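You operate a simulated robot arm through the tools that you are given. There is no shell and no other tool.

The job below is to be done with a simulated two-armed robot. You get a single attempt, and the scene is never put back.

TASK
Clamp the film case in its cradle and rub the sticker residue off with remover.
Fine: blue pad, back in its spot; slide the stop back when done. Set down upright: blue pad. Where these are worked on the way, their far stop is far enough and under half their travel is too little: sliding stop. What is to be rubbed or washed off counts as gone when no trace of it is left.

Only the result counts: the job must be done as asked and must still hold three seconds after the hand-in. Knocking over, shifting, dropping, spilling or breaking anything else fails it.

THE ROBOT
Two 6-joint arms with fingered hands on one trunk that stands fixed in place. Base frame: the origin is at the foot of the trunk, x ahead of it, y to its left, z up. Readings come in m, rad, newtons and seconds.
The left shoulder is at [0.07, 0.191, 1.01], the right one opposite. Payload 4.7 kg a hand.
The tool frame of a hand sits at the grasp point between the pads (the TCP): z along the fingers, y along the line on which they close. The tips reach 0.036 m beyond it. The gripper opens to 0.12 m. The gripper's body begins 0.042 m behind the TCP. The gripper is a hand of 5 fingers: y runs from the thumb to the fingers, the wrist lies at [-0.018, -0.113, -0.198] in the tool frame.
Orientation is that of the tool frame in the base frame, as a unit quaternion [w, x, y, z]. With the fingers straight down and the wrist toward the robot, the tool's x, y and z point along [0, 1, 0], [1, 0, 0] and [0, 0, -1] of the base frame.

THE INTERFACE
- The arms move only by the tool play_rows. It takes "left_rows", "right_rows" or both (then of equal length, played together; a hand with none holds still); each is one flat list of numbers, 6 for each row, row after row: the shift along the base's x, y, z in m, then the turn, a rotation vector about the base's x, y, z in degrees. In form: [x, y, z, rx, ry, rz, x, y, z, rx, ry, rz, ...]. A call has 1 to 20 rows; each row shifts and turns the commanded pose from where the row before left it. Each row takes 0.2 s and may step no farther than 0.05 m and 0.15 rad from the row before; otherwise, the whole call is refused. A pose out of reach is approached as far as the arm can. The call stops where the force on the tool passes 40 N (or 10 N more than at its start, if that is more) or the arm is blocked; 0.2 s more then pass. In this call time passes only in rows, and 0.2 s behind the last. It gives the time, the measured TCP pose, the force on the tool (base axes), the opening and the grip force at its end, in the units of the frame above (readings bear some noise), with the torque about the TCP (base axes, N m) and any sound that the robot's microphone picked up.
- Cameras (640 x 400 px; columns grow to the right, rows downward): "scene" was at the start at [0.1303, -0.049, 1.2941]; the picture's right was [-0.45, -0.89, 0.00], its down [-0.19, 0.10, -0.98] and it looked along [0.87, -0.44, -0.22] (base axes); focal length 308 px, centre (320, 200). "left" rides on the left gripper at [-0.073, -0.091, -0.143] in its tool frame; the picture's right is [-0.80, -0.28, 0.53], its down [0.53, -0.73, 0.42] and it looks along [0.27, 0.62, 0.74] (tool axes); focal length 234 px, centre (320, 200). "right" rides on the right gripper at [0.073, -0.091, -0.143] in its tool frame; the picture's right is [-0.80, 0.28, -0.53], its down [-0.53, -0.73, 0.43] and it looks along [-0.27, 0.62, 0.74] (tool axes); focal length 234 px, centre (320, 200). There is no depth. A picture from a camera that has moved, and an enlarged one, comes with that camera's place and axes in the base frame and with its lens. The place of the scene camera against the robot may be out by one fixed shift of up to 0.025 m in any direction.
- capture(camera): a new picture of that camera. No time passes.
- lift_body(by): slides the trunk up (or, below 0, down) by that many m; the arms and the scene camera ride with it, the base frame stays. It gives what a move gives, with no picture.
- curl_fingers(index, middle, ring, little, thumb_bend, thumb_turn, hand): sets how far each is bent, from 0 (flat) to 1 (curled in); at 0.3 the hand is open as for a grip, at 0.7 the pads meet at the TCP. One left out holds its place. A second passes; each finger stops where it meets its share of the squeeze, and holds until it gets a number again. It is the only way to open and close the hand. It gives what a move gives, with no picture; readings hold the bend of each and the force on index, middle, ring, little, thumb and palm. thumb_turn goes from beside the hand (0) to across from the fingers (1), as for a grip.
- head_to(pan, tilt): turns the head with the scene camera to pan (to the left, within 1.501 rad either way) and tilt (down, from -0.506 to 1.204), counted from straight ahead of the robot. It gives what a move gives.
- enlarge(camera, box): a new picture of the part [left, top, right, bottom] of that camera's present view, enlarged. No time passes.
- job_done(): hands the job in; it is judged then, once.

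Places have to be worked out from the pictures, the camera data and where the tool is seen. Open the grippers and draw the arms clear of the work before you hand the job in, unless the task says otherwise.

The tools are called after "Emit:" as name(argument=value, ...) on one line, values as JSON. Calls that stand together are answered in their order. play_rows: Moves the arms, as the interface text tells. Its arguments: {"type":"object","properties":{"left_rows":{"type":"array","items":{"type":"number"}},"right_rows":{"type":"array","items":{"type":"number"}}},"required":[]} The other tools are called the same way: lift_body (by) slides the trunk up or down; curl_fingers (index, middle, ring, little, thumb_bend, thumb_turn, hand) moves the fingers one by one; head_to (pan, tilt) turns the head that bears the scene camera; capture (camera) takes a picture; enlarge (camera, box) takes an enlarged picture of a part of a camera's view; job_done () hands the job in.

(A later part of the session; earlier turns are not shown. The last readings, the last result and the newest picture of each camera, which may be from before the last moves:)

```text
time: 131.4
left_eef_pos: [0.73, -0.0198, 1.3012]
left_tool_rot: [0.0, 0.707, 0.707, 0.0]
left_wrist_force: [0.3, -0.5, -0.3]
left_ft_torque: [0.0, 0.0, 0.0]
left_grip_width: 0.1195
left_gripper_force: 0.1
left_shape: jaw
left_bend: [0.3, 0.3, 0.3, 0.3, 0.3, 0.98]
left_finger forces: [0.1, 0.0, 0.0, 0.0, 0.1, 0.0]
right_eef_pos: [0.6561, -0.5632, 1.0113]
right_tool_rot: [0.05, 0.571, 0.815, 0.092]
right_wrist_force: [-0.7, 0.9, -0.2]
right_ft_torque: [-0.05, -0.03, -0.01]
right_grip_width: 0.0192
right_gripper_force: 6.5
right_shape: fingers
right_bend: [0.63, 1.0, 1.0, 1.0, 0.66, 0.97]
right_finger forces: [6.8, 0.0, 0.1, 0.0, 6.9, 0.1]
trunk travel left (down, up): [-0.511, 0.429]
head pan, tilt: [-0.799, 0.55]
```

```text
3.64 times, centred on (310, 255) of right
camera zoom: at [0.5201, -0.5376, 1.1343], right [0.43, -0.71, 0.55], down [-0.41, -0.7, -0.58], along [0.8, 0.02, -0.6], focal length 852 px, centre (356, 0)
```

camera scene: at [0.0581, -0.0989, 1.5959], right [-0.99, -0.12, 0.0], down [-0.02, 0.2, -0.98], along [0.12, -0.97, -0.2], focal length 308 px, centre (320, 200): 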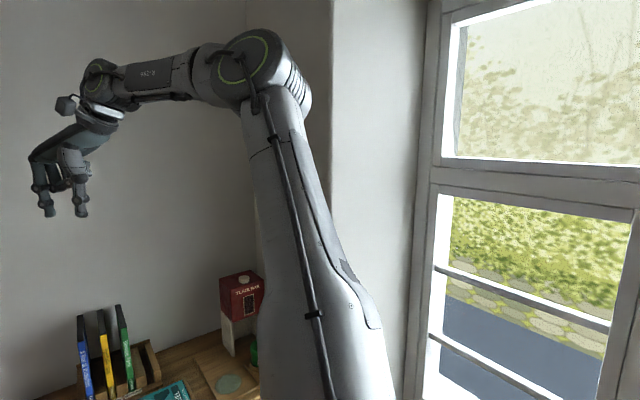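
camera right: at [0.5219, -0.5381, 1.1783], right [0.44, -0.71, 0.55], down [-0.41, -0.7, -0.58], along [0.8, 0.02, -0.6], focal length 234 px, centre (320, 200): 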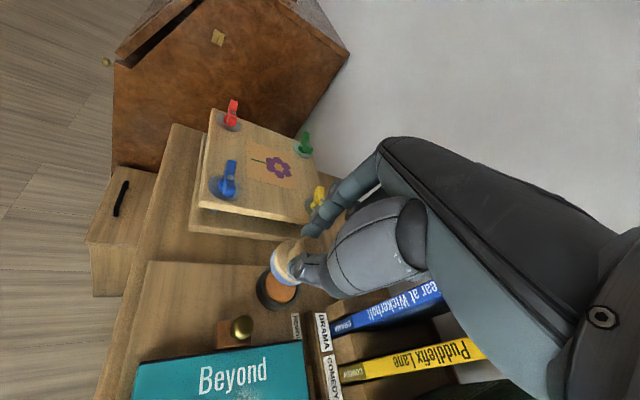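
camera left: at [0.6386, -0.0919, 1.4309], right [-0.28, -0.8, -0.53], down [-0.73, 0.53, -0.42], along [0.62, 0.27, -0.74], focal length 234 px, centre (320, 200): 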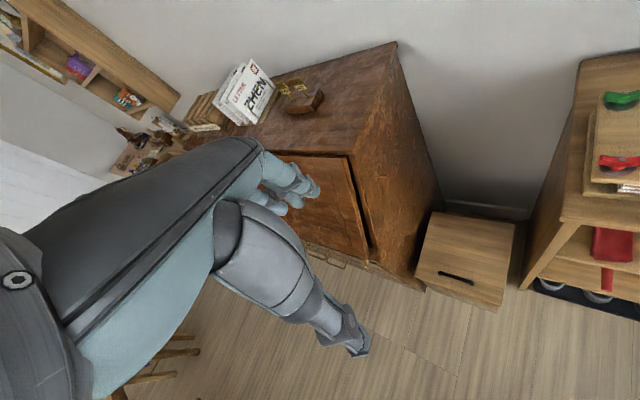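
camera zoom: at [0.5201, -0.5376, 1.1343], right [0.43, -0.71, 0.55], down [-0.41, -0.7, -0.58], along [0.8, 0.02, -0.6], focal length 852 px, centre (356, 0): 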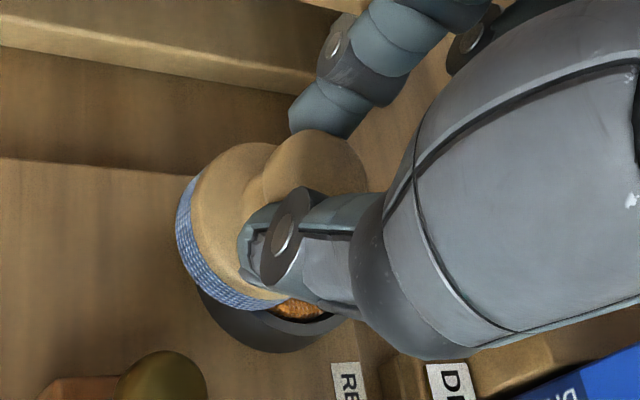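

The pad is just above the sponge and mostly over it. I move 5 mm further over the dish and press down in small steps, watching the force.

Emit:
play_rows(right_rows=[0.004, -0.004, 0, 0, 0, 0, 0, 0, -0.004, 0, 0, 0, 0, 0, -0.003, 0, 0, 0])

Emit:
play_rows(right_rows=[0, 0, -0.002, 0, 0, 0, 0, 0, -0.002, 0, 0, 0])

Emit:
enlarge(camera="scene", box=[270, 90, 350, 160])

```text
time: 132.2
left_eef_pos: [0.7319, -0.0196, 1.3015]
left_tool_rot: [0.0, 0.707, 0.707, 0.0]
left_wrist_force: [0.1, 1.1, 0.2]
left_ft_torque: [-0.02, -0.01, 0.01]
left_grip_width: 0.1195
left_gripper_force: 0.1
left_shape: jaw
left_bend: [0.3, 0.3, 0.3, 0.3, 0.3, 0.98]
left_finger forces: [0.0, 0.0, 0.1, 0.0, 0.0, 0.0]
right_eef_pos: [0.6578, -0.5669, 1.0032]
right_tool_rot: [0.051, 0.571, 0.814, 0.092]
right_wrist_force: [-0.2, 2.5, 7.8]
right_ft_torque: [0.14, 0.02, 0.02]
right_grip_width: 0.0179
right_gripper_force: 7.1
right_shape: fingers
right_bend: [0.63, 1.0, 1.0, 1.0, 0.68, 0.97]
right_finger forces: [7.4, 0.0, 0.0, 0.1, 7.0, 0.0]
trunk travel left (down, up): [-0.511, 0.429]
head pan, tilt: [-0.799, 0.55]
```

```text
time: 132.8
left_eef_pos: [0.7288, -0.0188, 1.3021]
left_tool_rot: [0.002, 0.707, 0.707, 0.0]
left_wrist_force: [-0.1, 0.1, 0.1]
left_ft_torque: [-0.01, -0.02, 0.0]
left_grip_width: 0.1194
left_gripper_force: 0.0
left_shape: jaw
left_bend: [0.3, 0.3, 0.3, 0.3, 0.3, 0.98]
left_finger forces: [0.1, 0.0, 0.1, 0.1, 0.0, 0.1]
right_eef_pos: [0.6587, -0.5663, 1.0011]
right_tool_rot: [0.051, 0.571, 0.814, 0.092]
right_wrist_force: [-4.4, 0.0, 14.3]
right_ft_torque: [0.03, 0.24, 0.04]
right_grip_width: 0.017
right_gripper_force: 10.8
right_shape: fingers
right_bend: [0.63, 1.0, 1.0, 1.0, 0.68, 0.97]
right_finger forces: [6.4, 0.1, 0.1, 0.0, 15.1, 0.0]
trunk travel left (down, up): [-0.511, 0.429]
head pan, tilt: [-0.799, 0.55]
```

```text
5.71 times, centred on (310, 125) of scene
camera zoom: at [0.1076, -0.0698, 1.288], right [-0.72, -0.7, 0.0], down [-0.36, 0.37, -0.85], along [0.59, -0.61, -0.52], focal length 1762 px, centre (377, 629)
```

zoom: 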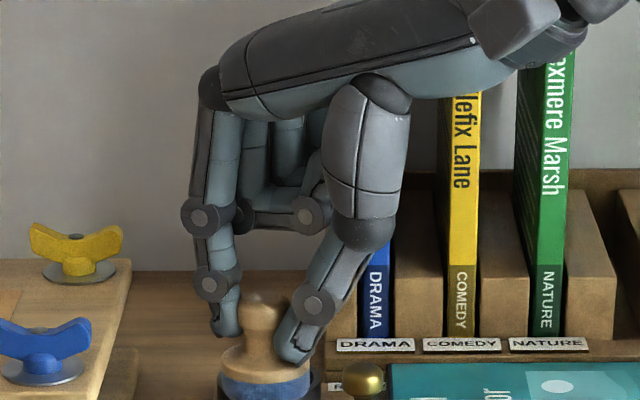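

The pad is pressed on the sponge with about 14 N. I ease off and lift to see whether the pad is wet.

Emit:
play_rows(right_rows=[0, 0, 0.002, 0, 0, 0, 0, 0, 0.003, 0, 0, 0])

Emit:
lift_body(by=0.05)

Emit:
enlarge(camera="scene", box=[270, 100, 370, 190])

Emit:
enlarge(camera="right", box=[250, 200, 370, 310])

```text
time: 133.4
left_eef_pos: [0.7305, -0.0201, 1.3024]
left_tool_rot: [0.0, 0.707, 0.707, 0.0]
left_wrist_force: [0.8, 0.0, -0.1]
left_ft_torque: [0.0, 0.03, -0.01]
left_grip_width: 0.1196
left_gripper_force: 0.1
left_shape: jaw
left_bend: [0.3, 0.3, 0.3, 0.3, 0.3, 0.98]
left_finger forces: [0.0, 0.2, 0.0, 0.0, 0.0, 0.1]
right_eef_pos: [0.6592, -0.5675, 1.0029]
right_tool_rot: [0.05, 0.571, 0.815, 0.091]
right_wrist_force: [-0.3, -0.4, -0.3]
right_ft_torque: [-0.04, 0.02, 0.01]
right_grip_width: 0.0169
right_gripper_force: 6.4
right_shape: fingers
right_bend: [0.64, 1.0, 1.0, 1.0, 0.67, 0.97]
right_finger forces: [5.7, 0.0, 0.0, 0.0, 6.4, 0.0]
trunk travel left (down, up): [-0.511, 0.429]
head pan, tilt: [-0.799, 0.55]
```

```text
time: 134.4
left_eef_pos: [0.7319, -0.0209, 1.3508]
left_tool_rot: [-0.001, 0.707, 0.707, 0.0]
left_wrist_force: [1.3, -0.4, -0.1]
left_ft_torque: [0.01, 0.0, -0.01]
left_grip_width: 0.1195
left_gripper_force: 0.1
left_shape: jaw
left_bend: [0.3, 0.3, 0.3, 0.3, 0.3, 0.98]
left_finger forces: [0.0, 0.1, 0.0, 0.0, 0.1, 0.1]
right_eef_pos: [0.6603, -0.5667, 1.054]
right_tool_rot: [0.05, 0.572, 0.814, 0.091]
right_wrist_force: [-0.5, 0.3, -0.2]
right_ft_torque: [-0.03, 0.01, -0.05]
right_grip_width: 0.0169
right_gripper_force: 6.1
right_shape: fingers
right_bend: [0.64, 1.0, 1.0, 1.0, 0.67, 0.97]
right_finger forces: [5.6, 0.1, 0.0, 0.0, 6.0, 0.1]
trunk travel left (down, up): [-0.561, 0.379]
head pan, tilt: [-0.799, 0.55]
```

```text
4.44 times, centred on (320, 145) of scene
camera zoom: at [0.1103, -0.0714, 1.3375], right [-0.72, -0.7, 0.0], down [-0.36, 0.38, -0.85], along [0.59, -0.61, -0.52], focal length 1370 px, centre (320, 444)
```

zoom: 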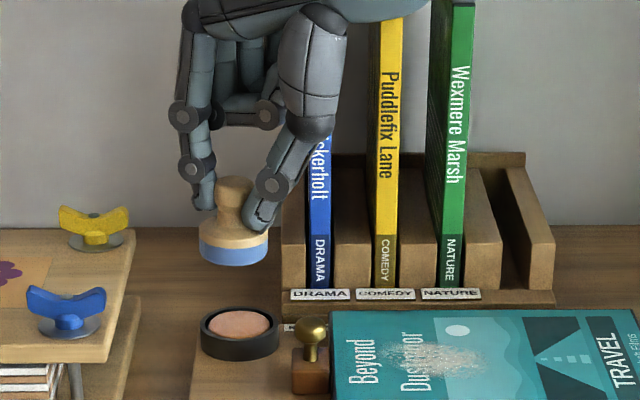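

```text
3.64 times, centred on (310, 255) of right
camera zoom: at [0.5249, -0.5413, 1.1775], right [0.44, -0.71, 0.55], down [-0.41, -0.7, -0.58], along [0.8, 0.02, -0.6], focal length 852 px, centre (356, 0)
```

zoom: 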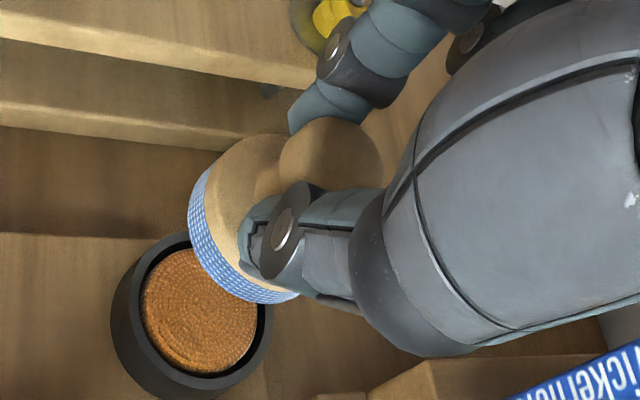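

The pad pressed well on the sponge (it even seated deeper in the grip). Now I carry it over the case, turning to yaw 40°, to hover above the residue.

Emit:
play_rows(right_rows=[-0.0193, -0.0085, 0, 0, 0, 4, -0.0193, -0.0085, 0, 0, 0, 4, -0.0193, -0.0085, 0, 0, 0, 4, -0.0193, -0.0085, 0, 0, 0, 4, -0.0193, -0.0085, 0, 0, 0, 4])

Emit:
enlarge(camera="right", box=[200, 190, 360, 310])

Emit:
enlarge(camera="scene", box=[280, 100, 400, 200])

```text
time: 135.6
left_eef_pos: [0.7304, -0.0197, 1.3535]
left_tool_rot: [-0.001, 0.707, 0.707, 0.001]
left_wrist_force: [-0.6, 0.1, 0.2]
left_ft_torque: [-0.01, -0.03, 0.01]
left_grip_width: 0.1194
left_gripper_force: 0.1
left_shape: jaw
left_bend: [0.3, 0.3, 0.3, 0.3, 0.3, 0.98]
left_finger forces: [0.0, 0.0, 0.0, 0.0, 0.1, 0.1]
right_eef_pos: [0.563, -0.6109, 1.0541]
right_tool_rot: [0.034, 0.421, 0.901, 0.098]
right_wrist_force: [0.1, -1.1, -0.5]
right_ft_torque: [0.0, -0.05, -0.04]
right_grip_width: 0.0166
right_gripper_force: 6.0
right_shape: fingers
right_bend: [0.64, 1.0, 1.0, 1.0, 0.67, 0.97]
right_finger forces: [5.8, 0.1, 0.0, 0.0, 6.0, 0.0]
trunk travel left (down, up): [-0.561, 0.379]
head pan, tilt: [-0.799, 0.55]
```

```text
3.33 times, centred on (280, 250) of right
camera zoom: at [0.4266, -0.6331, 1.1762], right [0.65, -0.52, 0.55], down [-0.15, -0.8, -0.58], along [0.74, 0.3, -0.6], focal length 781 px, centre (453, 33)
```

zoom: 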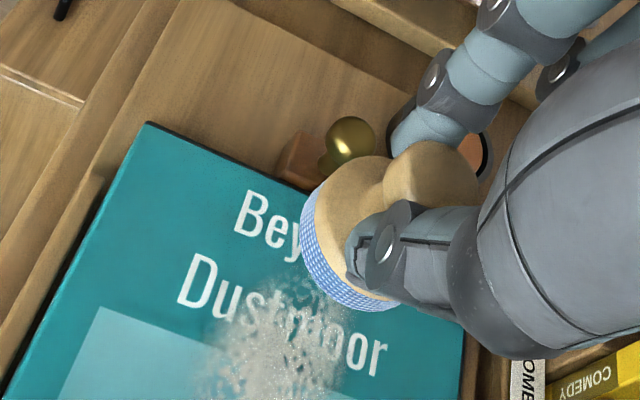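

```text
4.00 times, centred on (340, 150) of scene
camera zoom: at [0.1093, -0.0722, 1.3376], right [-0.72, -0.7, 0.0], down [-0.36, 0.38, -0.85], along [0.59, -0.61, -0.52], focal length 1233 px, centre (240, 400)
```

zoom: 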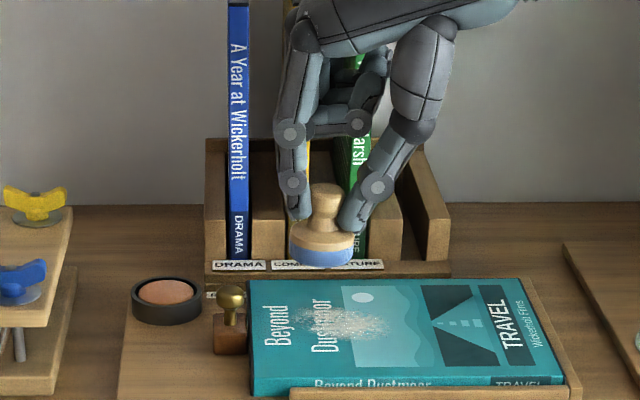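

Hovering right of the clamped stop, above the residue's left end. I lower by trunk 4 cm and then press down in 2 mm steps.

Emit:
lift_body(by=-0.04)

Emit:
play_rows(right_rows=[0, 0, -0.003, 0, 0, 0, 0, 0, -0.002, 0, 0, 0])

Emit:
play_rows(right_rows=[0, 0, -0.002, 0, 0, 0])

```text
time: 136.4
left_eef_pos: [0.73, -0.0198, 1.3128]
left_tool_rot: [0.0, 0.707, 0.707, 0.001]
left_wrist_force: [0.3, -0.3, 0.1]
left_ft_torque: [-0.04, -0.01, 0.02]
left_grip_width: 0.1196
left_gripper_force: 0.0
left_shape: jaw
left_bend: [0.3, 0.3, 0.3, 0.3, 0.3, 0.98]
left_finger forces: [0.1, 0.0, 0.1, 0.0, 0.0, 0.0]
right_eef_pos: [0.5624, -0.6097, 1.0135]
right_tool_rot: [0.034, 0.421, 0.901, 0.098]
right_wrist_force: [0.4, -0.4, 0.3]
right_ft_torque: [-0.01, -0.02, -0.01]
right_grip_width: 0.017
right_gripper_force: 6.3
right_shape: fingers
right_bend: [0.64, 1.0, 1.0, 1.0, 0.67, 0.97]
right_finger forces: [5.7, 0.0, 0.0, 0.0, 6.2, 0.0]
trunk travel left (down, up): [-0.521, 0.419]
head pan, tilt: [-0.799, 0.55]
```

```text
time: 137.0
left_eef_pos: [0.731, -0.0204, 1.3116]
left_tool_rot: [0.0, 0.707, 0.707, 0.0]
left_wrist_force: [0.0, 0.3, -0.5]
left_ft_torque: [-0.01, 0.0, -0.01]
left_grip_width: 0.1193
left_gripper_force: 0.1
left_shape: jaw
left_bend: [0.3, 0.3, 0.3, 0.3, 0.3, 0.98]
left_finger forces: [0.0, 0.0, 0.1, 0.0, 0.0, 0.1]
right_eef_pos: [0.5634, -0.6092, 1.0077]
right_tool_rot: [0.034, 0.421, 0.901, 0.099]
right_wrist_force: [-0.5, 0.5, -0.7]
right_ft_torque: [0.01, -0.01, -0.02]
right_grip_width: 0.017
right_gripper_force: 6.0
right_shape: fingers
right_bend: [0.64, 1.0, 1.0, 1.0, 0.67, 0.97]
right_finger forces: [5.7, 0.0, 0.0, 0.0, 6.1, 0.0]
trunk travel left (down, up): [-0.521, 0.419]
head pan, tilt: [-0.799, 0.55]
```

```text
time: 137.4
left_eef_pos: [0.7305, -0.02, 1.3112]
left_tool_rot: [0.0, 0.707, 0.707, -0.001]
left_wrist_force: [0.3, 0.1, 0.3]
left_ft_torque: [0.03, -0.01, -0.03]
left_grip_width: 0.1196
left_gripper_force: 0.0
left_shape: jaw
left_bend: [0.3, 0.3, 0.3, 0.3, 0.3, 0.98]
left_finger forces: [0.0, 0.1, 0.0, 0.1, 0.1, 0.0]
right_eef_pos: [0.562, -0.6108, 1.0059]
right_tool_rot: [0.034, 0.422, 0.9, 0.099]
right_wrist_force: [0.0, 0.3, -0.5]
right_ft_torque: [-0.03, 0.04, 0.0]
right_grip_width: 0.0166
right_gripper_force: 5.8
right_shape: fingers
right_bend: [0.64, 1.0, 1.0, 1.0, 0.67, 0.97]
right_finger forces: [5.7, 0.0, 0.0, 0.0, 6.1, 0.0]
trunk travel left (down, up): [-0.521, 0.419]
head pan, tilt: [-0.799, 0.55]
```

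No contact yet at TCP z 1.006. I continue down in 2 mm steps.

Emit:
play_rows(right_rows=[0, 0, -0.002, 0, 0, 0, 0, 0, -0.002, 0, 0, 0])

Emit:
enlarge(camera="scene", box=[290, 90, 390, 180])

```text
time: 138.0
left_eef_pos: [0.7309, -0.0192, 1.3113]
left_tool_rot: [0.0, 0.707, 0.707, 0.0]
left_wrist_force: [0.7, 0.2, -0.3]
left_ft_torque: [0.03, 0.0, -0.01]
left_grip_width: 0.1196
left_gripper_force: 0.2
left_shape: jaw
left_bend: [0.3, 0.3, 0.3, 0.3, 0.3, 0.98]
left_finger forces: [0.0, 0.0, 0.1, 0.1, 0.0, 0.0]
right_eef_pos: [0.5622, -0.6105, 1.0019]
right_tool_rot: [0.033, 0.42, 0.901, 0.098]
right_wrist_force: [0.1, 0.4, 1.5]
right_ft_torque: [0.01, -0.01, 0.0]
right_grip_width: 0.017
right_gripper_force: 6.3
right_shape: fingers
right_bend: [0.64, 1.0, 1.0, 1.0, 0.67, 0.97]
right_finger forces: [6.2, 0.0, 0.0, 0.0, 6.0, 0.1]
trunk travel left (down, up): [-0.521, 0.419]
head pan, tilt: [-0.799, 0.55]
```

```text
4.44 times, centred on (340, 135) of scene
camera zoom: at [0.1096, -0.0708, 1.2977], right [-0.72, -0.7, 0.0], down [-0.36, 0.37, -0.85], along [0.59, -0.61, -0.52], focal length 1370 px, centre (231, 489)
```

zoom: 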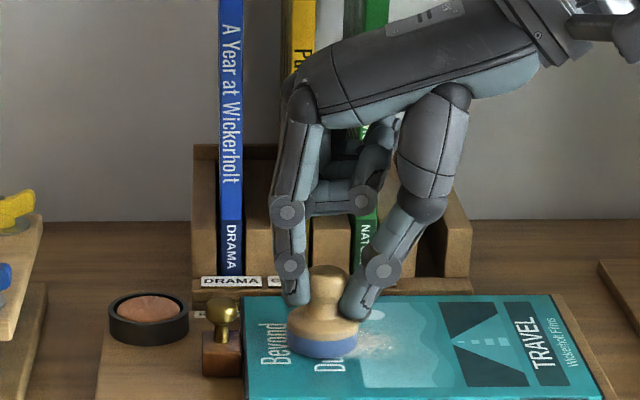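

Light contact at TCP z≈1.002 (1.5 N). I press 2 mm more and make one stroke right and back along the residue.

Emit:
play_rows(right_rows=[0, 0, -0.0015, 0, 0, 0, -0.0081, -0.0082, 0, 0, 0, 0, -0.0081, -0.0082, 0, 0, 0, 0, -0.0081, -0.0082, 0, 0, 0, 0, -0.0081, -0.0082, 0, 0, 0, 0])

Emit:
play_rows(right_rows=[0.0092, 0.0092, 0, 0, 0, 0, 0.0092, 0.0092, 0, 0, 0, 0, 0.0092, 0.0092, 0, 0, 0, 0, 0.0085, 0.0085, 0, 0, 0, 0])

Emit:
enlarge(camera="scene", box=[290, 90, 390, 180])

Emit:
enlarge(camera="right", box=[180, 200, 360, 330])

```text
time: 139.2
left_eef_pos: [0.7303, -0.0206, 1.3121]
left_tool_rot: [0.0, 0.707, 0.707, 0.0]
left_wrist_force: [-0.5, -0.2, 0.8]
left_ft_torque: [-0.01, -0.03, -0.02]
left_grip_width: 0.1194
left_gripper_force: 0.0
left_shape: jaw
left_bend: [0.3, 0.3, 0.3, 0.3, 0.3, 0.98]
left_finger forces: [0.0, 0.0, 0.0, 0.0, 0.1, 0.1]
right_eef_pos: [0.5319, -0.6441, 1.0]
right_tool_rot: [0.034, 0.422, 0.901, 0.099]
right_wrist_force: [0.4, 0.5, 4.1]
right_ft_torque: [0.02, 0.0, 0.0]
right_grip_width: 0.0165
right_gripper_force: 7.0
right_shape: fingers
right_bend: [0.63, 1.0, 1.0, 1.0, 0.68, 0.97]
right_finger forces: [6.8, 0.0, 0.0, 0.0, 6.6, 0.1]
trunk travel left (down, up): [-0.521, 0.419]
head pan, tilt: [-0.799, 0.55]
```

```text
time: 140.2
left_eef_pos: [0.73, -0.0187, 1.3116]
left_tool_rot: [0.002, 0.707, 0.707, -0.001]
left_wrist_force: [0.2, 0.5, 0.2]
left_ft_torque: [0.01, 0.01, 0.02]
left_grip_width: 0.1195
left_gripper_force: 0.0
left_shape: jaw
left_bend: [0.3, 0.3, 0.3, 0.3, 0.3, 0.98]
left_finger forces: [0.1, 0.0, 0.0, 0.0, 0.0, 0.0]
right_eef_pos: [0.5678, -0.6061, 1.001]
right_tool_rot: [0.034, 0.421, 0.901, 0.099]
right_wrist_force: [-0.1, -0.9, 7.5]
right_ft_torque: [-0.09, 0.16, -0.04]
right_grip_width: 0.0165
right_gripper_force: 9.2
right_shape: fingers
right_bend: [0.64, 1.0, 1.0, 1.0, 0.68, 0.97]
right_finger forces: [6.1, 0.0, 0.0, 0.0, 12.4, 0.0]
trunk travel left (down, up): [-0.521, 0.419]
head pan, tilt: [-0.799, 0.55]
```

```text
4.44 times, centred on (340, 135) of scene
camera zoom: at [0.1094, -0.07, 1.2977], right [-0.72, -0.7, 0.0], down [-0.36, 0.37, -0.85], along [0.59, -0.61, -0.52], focal length 1370 px, centre (231, 489)
```

zoom: 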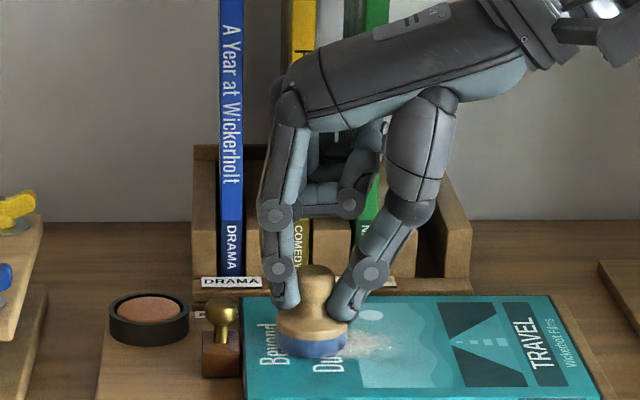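

```text
3.08 times, centred on (270, 265) of right
camera zoom: at [0.4315, -0.6278, 1.1246], right [0.65, -0.52, 0.55], down [-0.15, -0.8, -0.58], along [0.74, 0.29, -0.6], focal length 720 px, centre (474, 0)
```

zoom: 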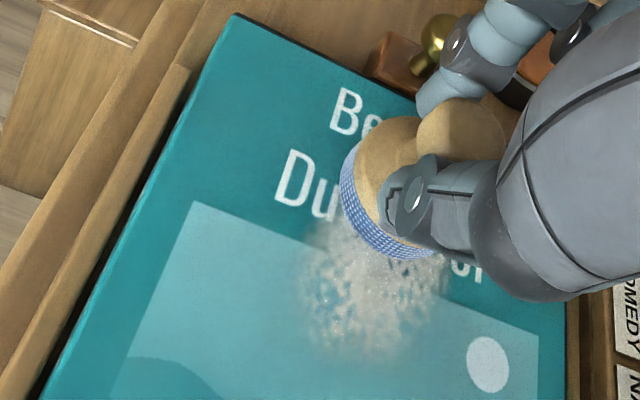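

The residue is paler already after one pass. I go on with full-length strokes along three parallel lines across it.

Emit:
play_rows(right_rows=[-0.009, -0.009, 0, 0, 0, 0, -0.009, -0.009, 0, 0, 0, 0, -0.009, -0.009, 0, 0, 0, 0, -0.009, -0.009, 0, 0, 0, 0, 0.009, 0.009, 0, 0, 0, 0, 0.009, 0.009, 0, 0, 0, 0, 0.009, 0.009, 0, 0, 0, 0, 0.009, 0.009, 0, 0, 0, 0, -0.0099, 0.0099, 0, 0, 0, 0, -0.009, -0.009, 0, 0, 0, 0, -0.009, -0.009, 0, 0, 0, 0, -0.009, -0.009, 0, 0, 0, 0, -0.009, -0.009, 0, 0, 0, 0, 0.009, 0.009, 0, 0, 0, 0, 0.009, 0.009, 0, 0, 0, 0, 0.009, 0.009, 0, 0, 0, 0, 0.009, 0.009, 0, 0, 0, 0, 0.0078, -0.0078, 0, 0, 0, 0, 0.0078, -0.0078, 0, 0, 0, 0])

Emit:
enlarge(camera="right", box=[180, 200, 360, 330])

Emit:
enlarge(camera="scene", box=[290, 90, 390, 180])

```text
time: 144.2
left_eef_pos: [0.7305, -0.0196, 1.3111]
left_tool_rot: [0.0, 0.707, 0.707, 0.001]
left_wrist_force: [0.1, 0.9, -0.1]
left_ft_torque: [0.0, 0.01, 0.01]
left_grip_width: 0.1194
left_gripper_force: 0.1
left_shape: jaw
left_bend: [0.3, 0.3, 0.3, 0.3, 0.3, 0.98]
left_finger forces: [0.1, 0.0, 0.1, 0.0, 0.1, 0.1]
right_eef_pos: [0.5731, -0.6117, 1.0012]
right_tool_rot: [0.034, 0.421, 0.901, 0.097]
right_wrist_force: [0.0, 0.4, -0.3]
right_ft_torque: [0.01, -0.01, 0.03]
right_grip_width: 0.0008
right_gripper_force: 0.0
right_shape: fingers
right_bend: [0.71, 1.0, 1.0, 1.0, 0.71, 0.98]
right_finger forces: [0.1, 0.0, 0.1, 0.1, 0.0, 0.0]
trunk travel left (down, up): [-0.521, 0.419]
head pan, tilt: [-0.799, 0.55]
```

```text
3.08 times, centred on (270, 265) of right
camera zoom: at [0.4376, -0.6348, 1.1254], right [0.65, -0.52, 0.55], down [-0.15, -0.8, -0.58], along [0.74, 0.29, -0.6], focal length 720 px, centre (474, 0)
```

zoom: 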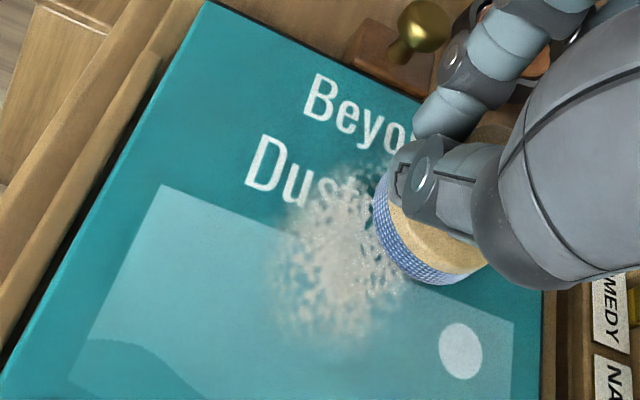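

```text
4.44 times, centred on (340, 135) of scene
camera zoom: at [0.1103, -0.0709, 1.2975], right [-0.72, -0.7, 0.0], down [-0.36, 0.37, -0.85], along [0.59, -0.61, -0.52], focal length 1370 px, centre (231, 489)
```

zoom: 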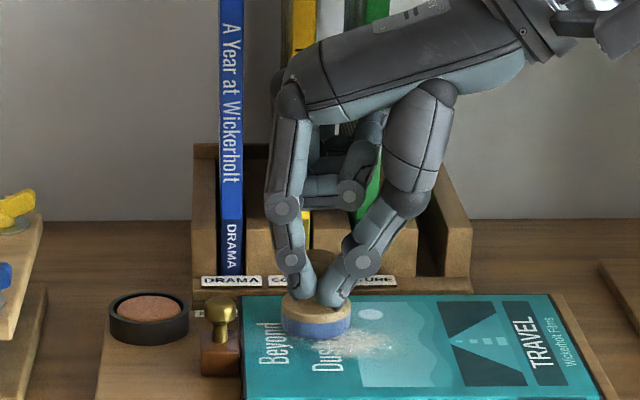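

The pad slipped out of the pinch during a sideways shift but stands upright on the case. I open the fingers, rise, and look at pad and residue.

Emit:
curl_fingers(hand="right", index=0.55, thumb_bend=0.55)

Emit:
enlarge(camera="scene", box=[290, 90, 390, 180])

Emit:
enlarge(camera="right", box=[220, 190, 360, 310])

```text
time: 145.2
left_eef_pos: [0.7314, -0.0202, 1.3121]
left_tool_rot: [0.0, 0.707, 0.707, 0.0]
left_wrist_force: [0.2, -0.7, -1.0]
left_ft_torque: [0.0, -0.01, -0.01]
left_grip_width: 0.1197
left_gripper_force: 0.0
left_shape: jaw
left_bend: [0.3, 0.3, 0.3, 0.3, 0.3, 0.98]
left_finger forces: [0.0, 0.0, 0.0, 0.1, 0.1, 0.0]
right_eef_pos: [0.5722, -0.6122, 1.0013]
right_tool_rot: [0.033, 0.421, 0.901, 0.098]
right_wrist_force: [-0.7, -0.4, -0.2]
right_ft_torque: [-0.05, -0.01, -0.02]
right_grip_width: 0.0473
right_gripper_force: 0.2
right_shape: fingers
right_bend: [0.55, 1.0, 1.0, 1.0, 0.55, 0.98]
right_finger forces: [0.0, 0.1, 0.1, 0.0, 0.0, 0.0]
trunk travel left (down, up): [-0.521, 0.419]
head pan, tilt: [-0.799, 0.55]
```

```text
4.44 times, centred on (340, 135) of scene
camera zoom: at [0.1099, -0.0712, 1.2976], right [-0.72, -0.7, 0.0], down [-0.36, 0.37, -0.85], along [0.59, -0.61, -0.52], focal length 1370 px, centre (231, 489)
```

zoom: 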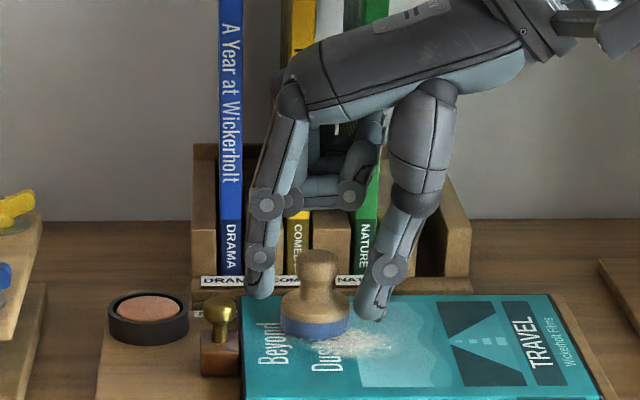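

```text
3.33 times, centred on (290, 250) of right
camera zoom: at [0.4371, -0.635, 1.1255], right [0.65, -0.52, 0.55], down [-0.15, -0.8, -0.58], along [0.74, 0.29, -0.6], focal length 781 px, centre (420, 33)
```

zoom: 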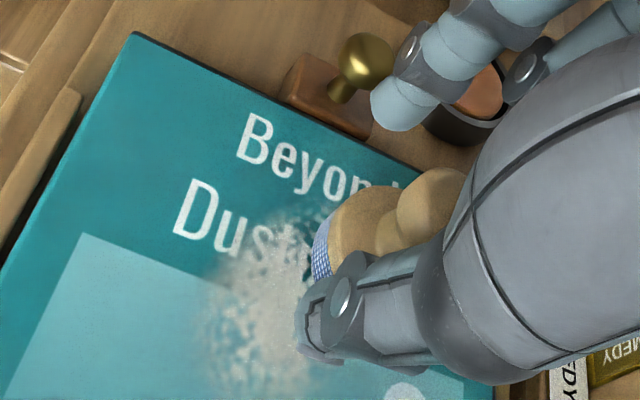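

The pad is 1.5 cm further back than the finger axis. I move the open fingers toward it in small steps, watching the little finger's force because the yellow case is near.

Emit:
play_rows(right_rows=[0.0045, -0.004, 0.003, 0, 0, 0])

Emit:
play_rows(right_rows=[0.0045, -0.004, 0, 0, 0, 0])

Emit:
enlarge(camera="right", box=[220, 190, 360, 310])

Emit:
enlarge(camera="scene", box=[300, 90, 380, 160])

```text
time: 145.6
left_eef_pos: [0.7303, -0.0202, 1.3119]
left_tool_rot: [0.0, 0.707, 0.708, 0.0]
left_wrist_force: [0.2, 0.3, 0.4]
left_ft_torque: [0.02, 0.03, -0.01]
left_grip_width: 0.1194
left_gripper_force: 0.1
left_shape: jaw
left_bend: [0.3, 0.3, 0.3, 0.3, 0.3, 0.98]
left_finger forces: [0.0, 0.0, 0.0, 0.0, 0.0, 0.1]
right_eef_pos: [0.5779, -0.6174, 1.0044]
right_tool_rot: [0.034, 0.421, 0.901, 0.099]
right_wrist_force: [-0.6, 0.3, 0.0]
right_ft_torque: [-0.01, 0.02, 0.03]
right_grip_width: 0.0476
right_gripper_force: 0.0
right_shape: fingers
right_bend: [0.55, 1.0, 1.0, 1.0, 0.55, 0.98]
right_finger forces: [0.0, 0.0, 0.0, 0.1, 0.0, 0.1]
trunk travel left (down, up): [-0.521, 0.419]
head pan, tilt: [-0.799, 0.55]
```

```text
time: 146.0
left_eef_pos: [0.7306, -0.0198, 1.3115]
left_tool_rot: [0.0, 0.707, 0.707, 0.0]
left_wrist_force: [1.2, 0.3, 0.4]
left_ft_torque: [0.0, 0.02, 0.01]
left_grip_width: 0.1195
left_gripper_force: 0.0
left_shape: jaw
left_bend: [0.3, 0.3, 0.3, 0.3, 0.3, 0.98]
left_finger forces: [0.0, 0.0, 0.0, 0.0, 0.1, 0.0]
right_eef_pos: [0.5807, -0.6205, 1.0038]
right_tool_rot: [0.033, 0.421, 0.901, 0.099]
right_wrist_force: [-0.3, -0.5, -0.1]
right_ft_torque: [-0.01, 0.05, -0.02]
right_grip_width: 0.0477
right_gripper_force: 0.0
right_shape: fingers
right_bend: [0.55, 1.0, 1.0, 1.0, 0.55, 0.98]
right_finger forces: [0.0, 0.0, 0.0, 0.0, 0.1, 0.0]
trunk travel left (down, up): [-0.521, 0.419]
head pan, tilt: [-0.799, 0.55]
```

```text
3.33 times, centred on (290, 250) of right
camera zoom: at [0.4462, -0.6422, 1.128], right [0.65, -0.52, 0.55], down [-0.15, -0.8, -0.58], along [0.74, 0.29, -0.6], focal length 781 px, centre (420, 33)
```

zoom: 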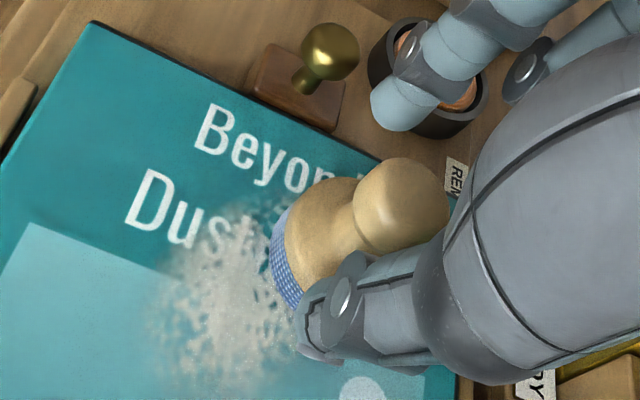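

```text
5.71 times, centred on (340, 125) of scene
camera zoom: at [0.1104, -0.0711, 1.2975], right [-0.72, -0.7, 0.0], down [-0.36, 0.37, -0.85], along [0.59, -0.61, -0.52], focal length 1762 px, centre (206, 629)
```

zoom: 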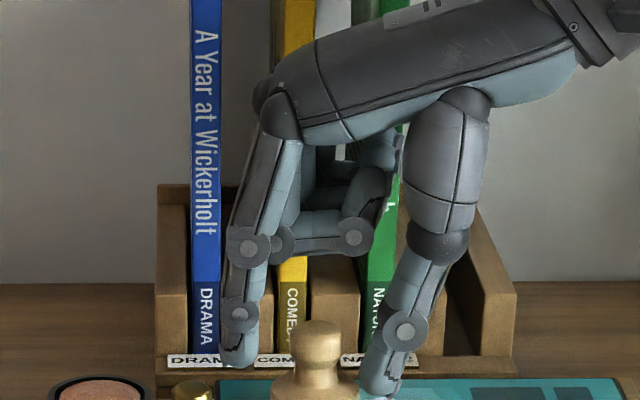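

No contact yet with the yellow case; 7 mm more is needed. I step on carefully.

Emit:
play_rows(right_rows=[0.0022, -0.0027, 0, 0, 0, 0])

Emit:
play_rows(right_rows=[0.002, -0.0024, 0, 0, 0, 0])

Emit:
enlarge(camera="right", box=[220, 190, 360, 310])

```text
time: 146.4
left_eef_pos: [0.7307, -0.0209, 1.3123]
left_tool_rot: [0.0, 0.707, 0.707, -0.001]
left_wrist_force: [-0.4, -0.3, -0.2]
left_ft_torque: [-0.01, 0.03, 0.0]
left_grip_width: 0.1194
left_gripper_force: 0.1
left_shape: jaw
left_bend: [0.3, 0.3, 0.3, 0.3, 0.3, 0.98]
left_finger forces: [0.0, 0.0, 0.1, 0.0, 0.1, 0.1]
right_eef_pos: [0.5852, -0.6235, 1.004]
right_tool_rot: [0.034, 0.422, 0.9, 0.1]
right_wrist_force: [0.4, 0.3, -0.5]
right_ft_torque: [0.02, 0.02, 0.02]
right_grip_width: 0.0475
right_gripper_force: 0.0
right_shape: fingers
right_bend: [0.55, 1.0, 1.0, 1.0, 0.55, 0.98]
right_finger forces: [0.1, 0.0, 0.0, 0.0, 0.0, 0.0]
trunk travel left (down, up): [-0.521, 0.419]
head pan, tilt: [-0.799, 0.55]
```

```text
time: 146.8
left_eef_pos: [0.7322, -0.0198, 1.3114]
left_tool_rot: [0.0, 0.707, 0.707, 0.0]
left_wrist_force: [0.3, 0.0, 0.2]
left_ft_torque: [0.03, -0.03, 0.0]
left_grip_width: 0.1195
left_gripper_force: 0.1
left_shape: jaw
left_bend: [0.3, 0.3, 0.3, 0.3, 0.3, 0.98]
left_finger forces: [0.1, 0.0, 0.0, 0.1, 0.0, 0.1]
right_eef_pos: [0.5861, -0.6257, 1.0039]
right_tool_rot: [0.033, 0.421, 0.901, 0.099]
right_wrist_force: [-0.4, 0.1, -0.3]
right_ft_torque: [0.0, 0.0, 0.01]
right_grip_width: 0.0476
right_gripper_force: 0.0
right_shape: fingers
right_bend: [0.55, 1.0, 1.0, 1.0, 0.55, 0.98]
right_finger forces: [0.0, 0.1, 0.1, 0.1, 0.0, 0.0]
trunk travel left (down, up): [-0.521, 0.419]
head pan, tilt: [-0.799, 0.55]
```

```text
3.33 times, centred on (290, 250) of right
camera zoom: at [0.45, -0.6477, 1.1275], right [0.65, -0.52, 0.55], down [-0.15, -0.8, -0.58], along [0.74, 0.29, -0.6], focal length 781 px, centre (420, 33)
```

zoom: 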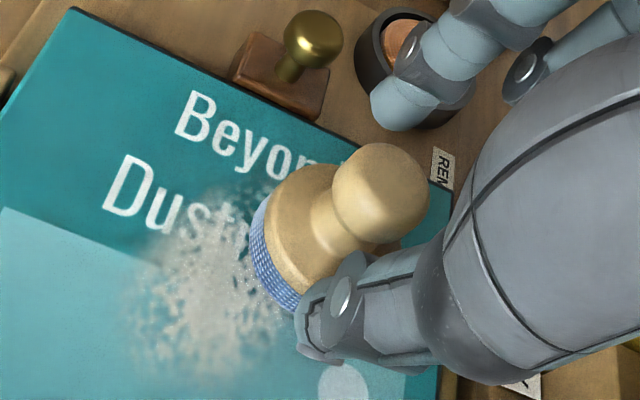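

The knob is on the finger axis and nothing touched. I close in stages.

Emit:
curl_fingers(hand="right", index=0.65, thumb_bend=0.65)

Emit:
curl_fingers(hand="right", index=0.69, thumb_bend=0.69)

Emit:
enlarge(camera="right", box=[220, 190, 360, 310])

```text
time: 147.8
left_eef_pos: [0.7311, -0.0208, 1.3117]
left_tool_rot: [0.0, 0.708, 0.707, 0.001]
left_wrist_force: [0.6, -0.6, -0.1]
left_ft_torque: [-0.01, -0.01, -0.04]
left_grip_width: 0.1196
left_gripper_force: 0.1
left_shape: jaw
left_bend: [0.3, 0.3, 0.3, 0.3, 0.3, 0.98]
left_finger forces: [0.1, 0.0, 0.0, 0.1, 0.1, 0.0]
right_eef_pos: [0.5857, -0.6265, 1.0042]
right_tool_rot: [0.033, 0.421, 0.901, 0.099]
right_wrist_force: [-0.7, -0.2, 0.2]
right_ft_torque: [0.0, -0.01, 0.0]
right_grip_width: 0.022
right_gripper_force: 0.5
right_shape: fingers
right_bend: [0.64, 1.0, 1.0, 1.0, 0.64, 0.98]
right_finger forces: [0.9, 0.0, 0.0, 0.0, 1.0, 0.1]
trunk travel left (down, up): [-0.521, 0.419]
head pan, tilt: [-0.799, 0.55]
```

```text
time: 148.8
left_eef_pos: [0.7315, -0.02, 1.3115]
left_tool_rot: [0.0, 0.708, 0.707, 0.0]
left_wrist_force: [0.8, 0.1, -0.5]
left_ft_torque: [0.0, -0.01, 0.0]
left_grip_width: 0.1198
left_gripper_force: 0.1
left_shape: jaw
left_bend: [0.3, 0.3, 0.3, 0.3, 0.3, 0.98]
left_finger forces: [0.0, 0.0, 0.0, 0.0, 0.0, 0.0]
right_eef_pos: [0.5861, -0.6249, 1.0052]
right_tool_rot: [0.033, 0.421, 0.901, 0.098]
right_wrist_force: [0.0, -0.3, 0.2]
right_ft_torque: [-0.02, 0.03, 0.06]
right_grip_width: 0.0199
right_gripper_force: 3.7
right_shape: fingers
right_bend: [0.65, 1.0, 1.0, 1.0, 0.65, 0.97]
right_finger forces: [3.8, 0.0, 0.0, 0.0, 4.0, 0.1]
trunk travel left (down, up): [-0.521, 0.419]
head pan, tilt: [-0.799, 0.55]
```

```text
3.33 times, centred on (290, 250) of right
camera zoom: at [0.4499, -0.6477, 1.1277], right [0.65, -0.52, 0.55], down [-0.15, -0.8, -0.58], along [0.74, 0.29, -0.6], focal length 781 px, centre (420, 33)
```

zoom: 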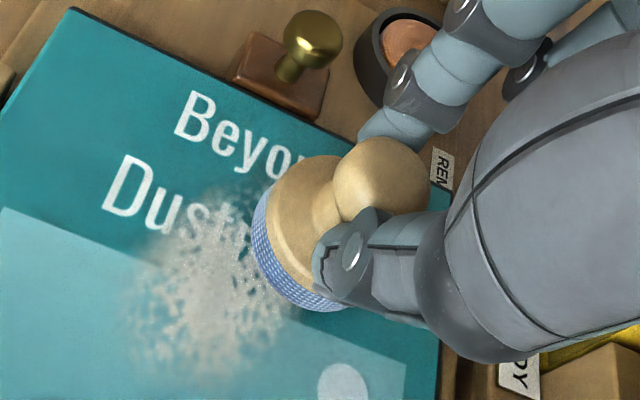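

Gripped at 4 N. I push the hand down 4 mm so the fingers seat in the knob's narrow neck, then tighten.

Emit:
play_rows(right_rows=[0, 0, -0.002, 0, 0, 0, 0, 0, -0.002, 0, 0, 0])

Emit:
curl_fingers(hand="right", index=0.72, thumb_bend=0.72)

Emit:
enlarge(camera="right", box=[220, 190, 360, 310])

```text
time: 149.4
left_eef_pos: [0.73, -0.0187, 1.312]
left_tool_rot: [0.0, 0.707, 0.708, 0.0]
left_wrist_force: [-0.6, 0.2, 1.2]
left_ft_torque: [-0.01, 0.0, -0.02]
left_grip_width: 0.1197
left_gripper_force: 0.0
left_shape: jaw
left_bend: [0.3, 0.3, 0.3, 0.3, 0.3, 0.98]
left_finger forces: [0.0, 0.0, 0.1, 0.0, 0.0, 0.0]
right_eef_pos: [0.5844, -0.624, 1.001]
right_tool_rot: [0.035, 0.421, 0.901, 0.099]
right_wrist_force: [0.0, -2.0, 8.3]
right_ft_torque: [0.01, 0.03, 0.01]
right_grip_width: 0.02
right_gripper_force: 5.3
right_shape: fingers
right_bend: [0.64, 1.0, 1.0, 1.0, 0.66, 0.98]
right_finger forces: [5.0, 0.0, 0.1, 0.0, 6.8, 0.1]
trunk travel left (down, up): [-0.521, 0.419]
head pan, tilt: [-0.799, 0.55]
```

```text
time: 150.4
left_eef_pos: [0.7292, -0.0192, 1.3126]
left_tool_rot: [0.0, 0.707, 0.707, 0.001]
left_wrist_force: [0.0, 0.1, -0.7]
left_ft_torque: [0.01, -0.03, -0.01]
left_grip_width: 0.1193
left_gripper_force: 0.0
left_shape: jaw
left_bend: [0.3, 0.3, 0.3, 0.3, 0.3, 0.98]
left_finger forces: [0.1, 0.1, 0.0, 0.1, 0.0, 0.0]
right_eef_pos: [0.5852, -0.6247, 1.0005]
right_tool_rot: [0.034, 0.421, 0.901, 0.098]
right_wrist_force: [-0.5, -0.7, 5.9]
right_ft_torque: [-0.06, 0.1, -0.01]
right_grip_width: 0.0192
right_gripper_force: 8.7
right_shape: fingers
right_bend: [0.63, 1.0, 1.0, 1.0, 0.67, 0.98]
right_finger forces: [8.3, 0.1, 0.1, 0.0, 9.2, 0.0]
trunk travel left (down, up): [-0.521, 0.419]
head pan, tilt: [-0.799, 0.55]
```

```text
3.33 times, centred on (290, 250) of right
camera zoom: at [0.4497, -0.6468, 1.1239], right [0.65, -0.52, 0.55], down [-0.15, -0.8, -0.58], along [0.74, 0.29, -0.6], focal length 781 px, centre (420, 33)
```

zoom: 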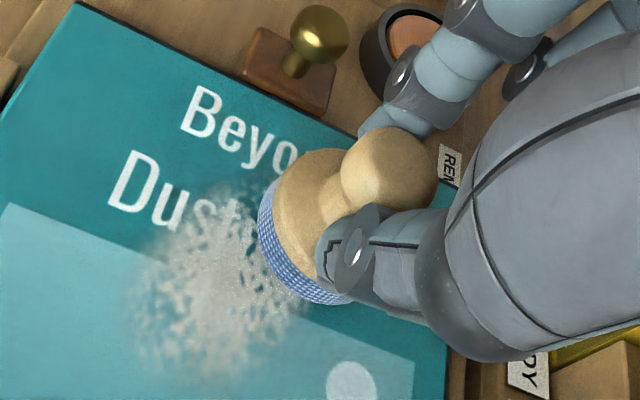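

Firm grip now (9 N). I lift 3 mm, move the pad forward onto the residue's middle line, lower, and stroke only along the case's length.

Emit:
play_rows(right_rows=[0, 0, 0.004, 0, 0, 0, -0.0071, 0.0071, 0, 0, 0, 0, -0.0071, 0.0071, 0, 0, 0, 0, 0, 0, -0.002, 0, 0, 0, 0, 0, -0.002, 0, 0, 0])

Emit:
play_rows(right_rows=[-0.0085, -0.0085, 0, 0, 0, 0, -0.0085, -0.0085, 0, 0, 0, 0, -0.0085, -0.0085, 0, 0, 0, 0, -0.0085, -0.0085, 0, 0, 0, 0, 0.0085, 0.0085, 0, 0, 0, 0, 0.0085, 0.0085, 0, 0, 0, 0, 0.0085, 0.0085, 0, 0, 0, 0, 0.0085, 0.0085, 0, 0, 0, 0])

Emit:
enlarge(camera="right", box=[180, 200, 360, 330])

```text
time: 151.6
left_eef_pos: [0.7294, -0.0187, 1.313]
left_tool_rot: [0.0, 0.707, 0.707, 0.001]
left_wrist_force: [0.3, 0.1, -0.4]
left_ft_torque: [0.03, -0.02, 0.01]
left_grip_width: 0.1195
left_gripper_force: 0.0
left_shape: jaw
left_bend: [0.3, 0.3, 0.3, 0.3, 0.3, 0.98]
left_finger forces: [0.1, 0.0, 0.0, 0.1, 0.1, 0.1]
right_eef_pos: [0.5703, -0.6096, 1.0008]
right_tool_rot: [0.035, 0.421, 0.901, 0.099]
right_wrist_force: [-0.3, -1.9, 13.4]
right_ft_torque: [-0.1, 0.16, -0.05]
right_grip_width: 0.0192
right_gripper_force: 12.6
right_shape: fingers
right_bend: [0.62, 1.0, 1.0, 1.0, 0.68, 0.98]
right_finger forces: [9.1, 0.1, 0.1, 0.0, 15.7, 0.1]
trunk travel left (down, up): [-0.521, 0.419]
head pan, tilt: [-0.799, 0.55]
```

```text
time: 153.4
left_eef_pos: [0.7314, -0.0196, 1.3118]
left_tool_rot: [0.0, 0.707, 0.707, 0.0]
left_wrist_force: [0.5, -0.5, 0.3]
left_ft_torque: [-0.01, -0.01, 0.01]
left_grip_width: 0.1194
left_gripper_force: 0.1
left_shape: jaw
left_bend: [0.3, 0.3, 0.3, 0.3, 0.3, 0.98]
left_finger forces: [0.1, 0.0, 0.1, 0.0, 0.1, 0.1]
right_eef_pos: [0.571, -0.6115, 1.0001]
right_tool_rot: [0.035, 0.422, 0.9, 0.099]
right_wrist_force: [-0.1, -1.2, 3.2]
right_ft_torque: [-0.08, 0.1, 0.05]
right_grip_width: 0.0197
right_gripper_force: 8.1
right_shape: fingers
right_bend: [0.63, 1.0, 1.0, 1.0, 0.67, 0.97]
right_finger forces: [7.3, 0.1, 0.0, 0.0, 9.2, 0.0]
trunk travel left (down, up): [-0.521, 0.419]
head pan, tilt: [-0.799, 0.55]
```

```text
3.08 times, centred on (270, 265) of right
camera zoom: at [0.4357, -0.6336, 1.1235], right [0.65, -0.52, 0.55], down [-0.15, -0.8, -0.58], along [0.74, 0.29, -0.6], focal length 720 px, centre (474, 0)
```

zoom: 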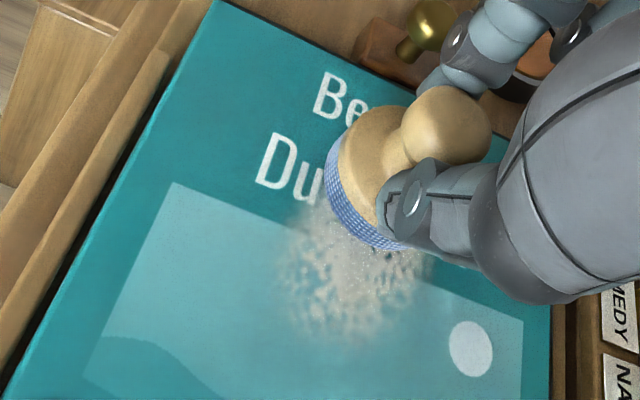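

Clearly fading now and the grip holds. I continue with two more full strokes on this line.

Emit:
play_rows(right_rows=[-0.0085, -0.0085, 0, 0, 0, 0, -0.0085, -0.0085, 0, 0, 0, 0, -0.0085, -0.0085, 0, 0, 0, 0, -0.0085, -0.0085, 0, 0, 0, 0, 0.0085, 0.0085, 0, 0, 0, 0, 0.0085, 0.0085, 0, 0, 0, 0, 0.0085, 0.0085, 0, 0, 0, 0, 0.0085, 0.0085, 0, 0, 0, 0, -0.0085, -0.0085, 0, 0, 0, 0, -0.0085, -0.0085, 0, 0, 0, 0, -0.0085, -0.0085, 0, 0, 0, 0, -0.0085, -0.0085, 0, 0, 0, 0, 0.0085, 0.0085, 0, 0, 0, 0, 0.0085, 0.0085, 0, 0, 0, 0, 0.0085, 0.0085, 0, 0, 0, 0, 0.0085, 0.0085, 0, 0, 0, 0])

Emit:
enlarge(camera="right", box=[180, 200, 360, 330])

Emit:
enlarge(camera="scene", box=[290, 90, 410, 190])

```text
time: 156.8
left_eef_pos: [0.7309, -0.02, 1.3104]
left_tool_rot: [0.001, 0.707, 0.707, 0.0]
left_wrist_force: [-0.6, -0.1, -0.6]
left_ft_torque: [0.0, 0.01, -0.01]
left_grip_width: 0.1198
left_gripper_force: 0.0
left_shape: jaw
left_bend: [0.3, 0.3, 0.3, 0.3, 0.3, 0.98]
left_finger forces: [0.1, 0.1, 0.0, 0.0, 0.0, 0.0]
right_eef_pos: [0.5724, -0.6087, 0.9994]
right_tool_rot: [0.034, 0.42, 0.901, 0.098]
right_wrist_force: [0.0, 0.4, 2.1]
right_ft_torque: [-0.06, 0.04, 0.0]
right_grip_width: 0.0189
right_gripper_force: 8.1
right_shape: fingers
right_bend: [0.63, 1.0, 1.0, 1.0, 0.67, 0.97]
right_finger forces: [7.3, 0.0, 0.0, 0.1, 8.1, 0.1]
trunk travel left (down, up): [-0.521, 0.419]
head pan, tilt: [-0.799, 0.55]
```

```text
3.08 times, centred on (270, 265) of right
camera zoom: at [0.4356, -0.6316, 1.1239], right [0.65, -0.52, 0.55], down [-0.15, -0.8, -0.58], along [0.74, 0.29, -0.6], focal length 720 px, centre (474, 0)
```

zoom: 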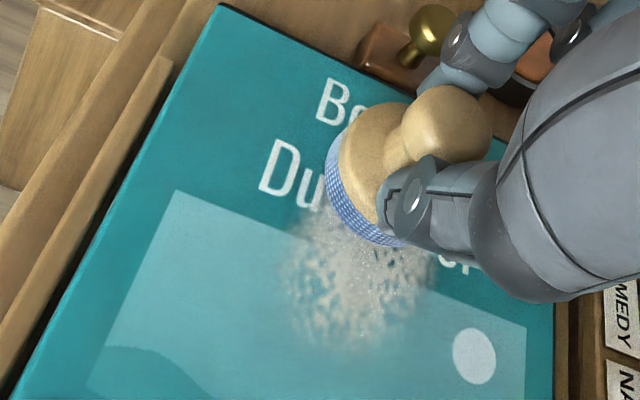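

```text
4.00 times, centred on (350, 140) of scene
camera zoom: at [0.1103, -0.0706, 1.2975], right [-0.72, -0.7, 0.0], down [-0.36, 0.37, -0.85], along [0.59, -0.61, -0.52], focal length 1233 px, centre (200, 440)
```

zoom: 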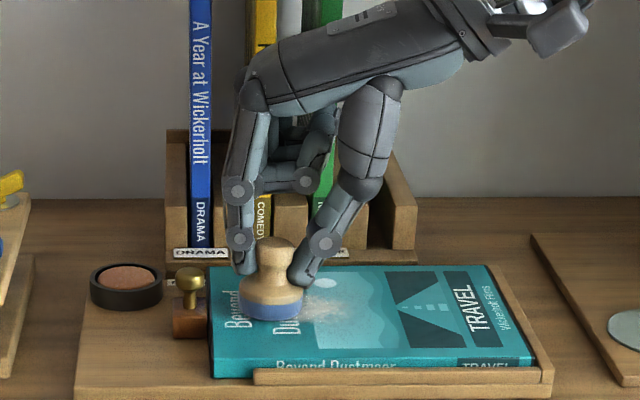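

I lift the pad 5 cm to inspect the residue without it in the way.

Emit:
lift_body(by=0.06)

Emit:
enlarge(camera="scene", box=[310, 150, 410, 220])

Emit:
enlarge(camera="right", box=[180, 220, 340, 340])

```text
time: 157.8
left_eef_pos: [0.7312, -0.0191, 1.3728]
left_tool_rot: [0.0, 0.708, 0.707, -0.001]
left_wrist_force: [-0.1, 0.8, 0.3]
left_ft_torque: [-0.08, 0.04, -0.03]
left_grip_width: 0.1195
left_gripper_force: 0.1
left_shape: jaw
left_bend: [0.3, 0.3, 0.3, 0.3, 0.3, 0.98]
left_finger forces: [0.0, 0.0, 0.0, 0.0, 0.0, 0.0]
right_eef_pos: [0.5721, -0.6116, 1.0599]
right_tool_rot: [0.034, 0.421, 0.901, 0.098]
right_wrist_force: [-0.7, -0.3, -0.6]
right_ft_torque: [-0.01, -0.01, -0.03]
right_grip_width: 0.0188
right_gripper_force: 7.7
right_shape: fingers
right_bend: [0.63, 1.0, 1.0, 1.0, 0.67, 0.97]
right_finger forces: [7.3, 0.1, 0.0, 0.0, 7.5, 0.0]
trunk travel left (down, up): [-0.581, 0.359]
head pan, tilt: [-0.799, 0.55]
```

```text
5.71 times, centred on (360, 185) of scene
camera zoom: at [0.1102, -0.0713, 1.3575], right [-0.72, -0.7, 0.0], down [-0.36, 0.37, -0.85], along [0.59, -0.61, -0.52], focal length 1762 px, centre (91, 286)
```

zoom: 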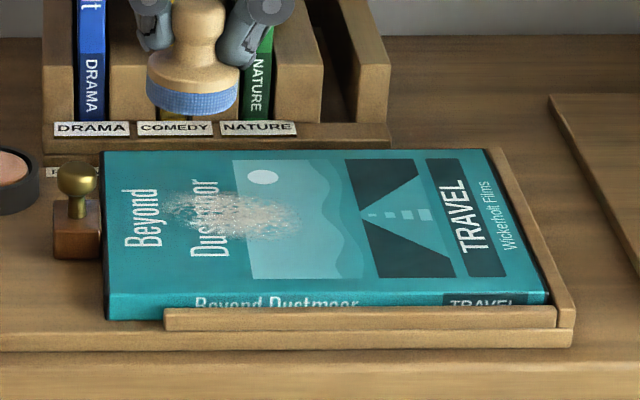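

```text
3.33 times, centred on (260, 280) of right
camera zoom: at [0.4356, -0.6324, 1.1836], right [0.65, -0.52, 0.55], down [-0.15, -0.8, -0.58], along [0.74, 0.29, -0.6], focal length 781 px, centre (520, -67)
```

zoom: 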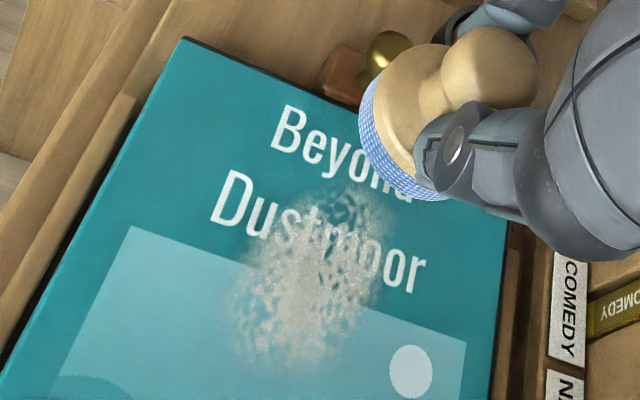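

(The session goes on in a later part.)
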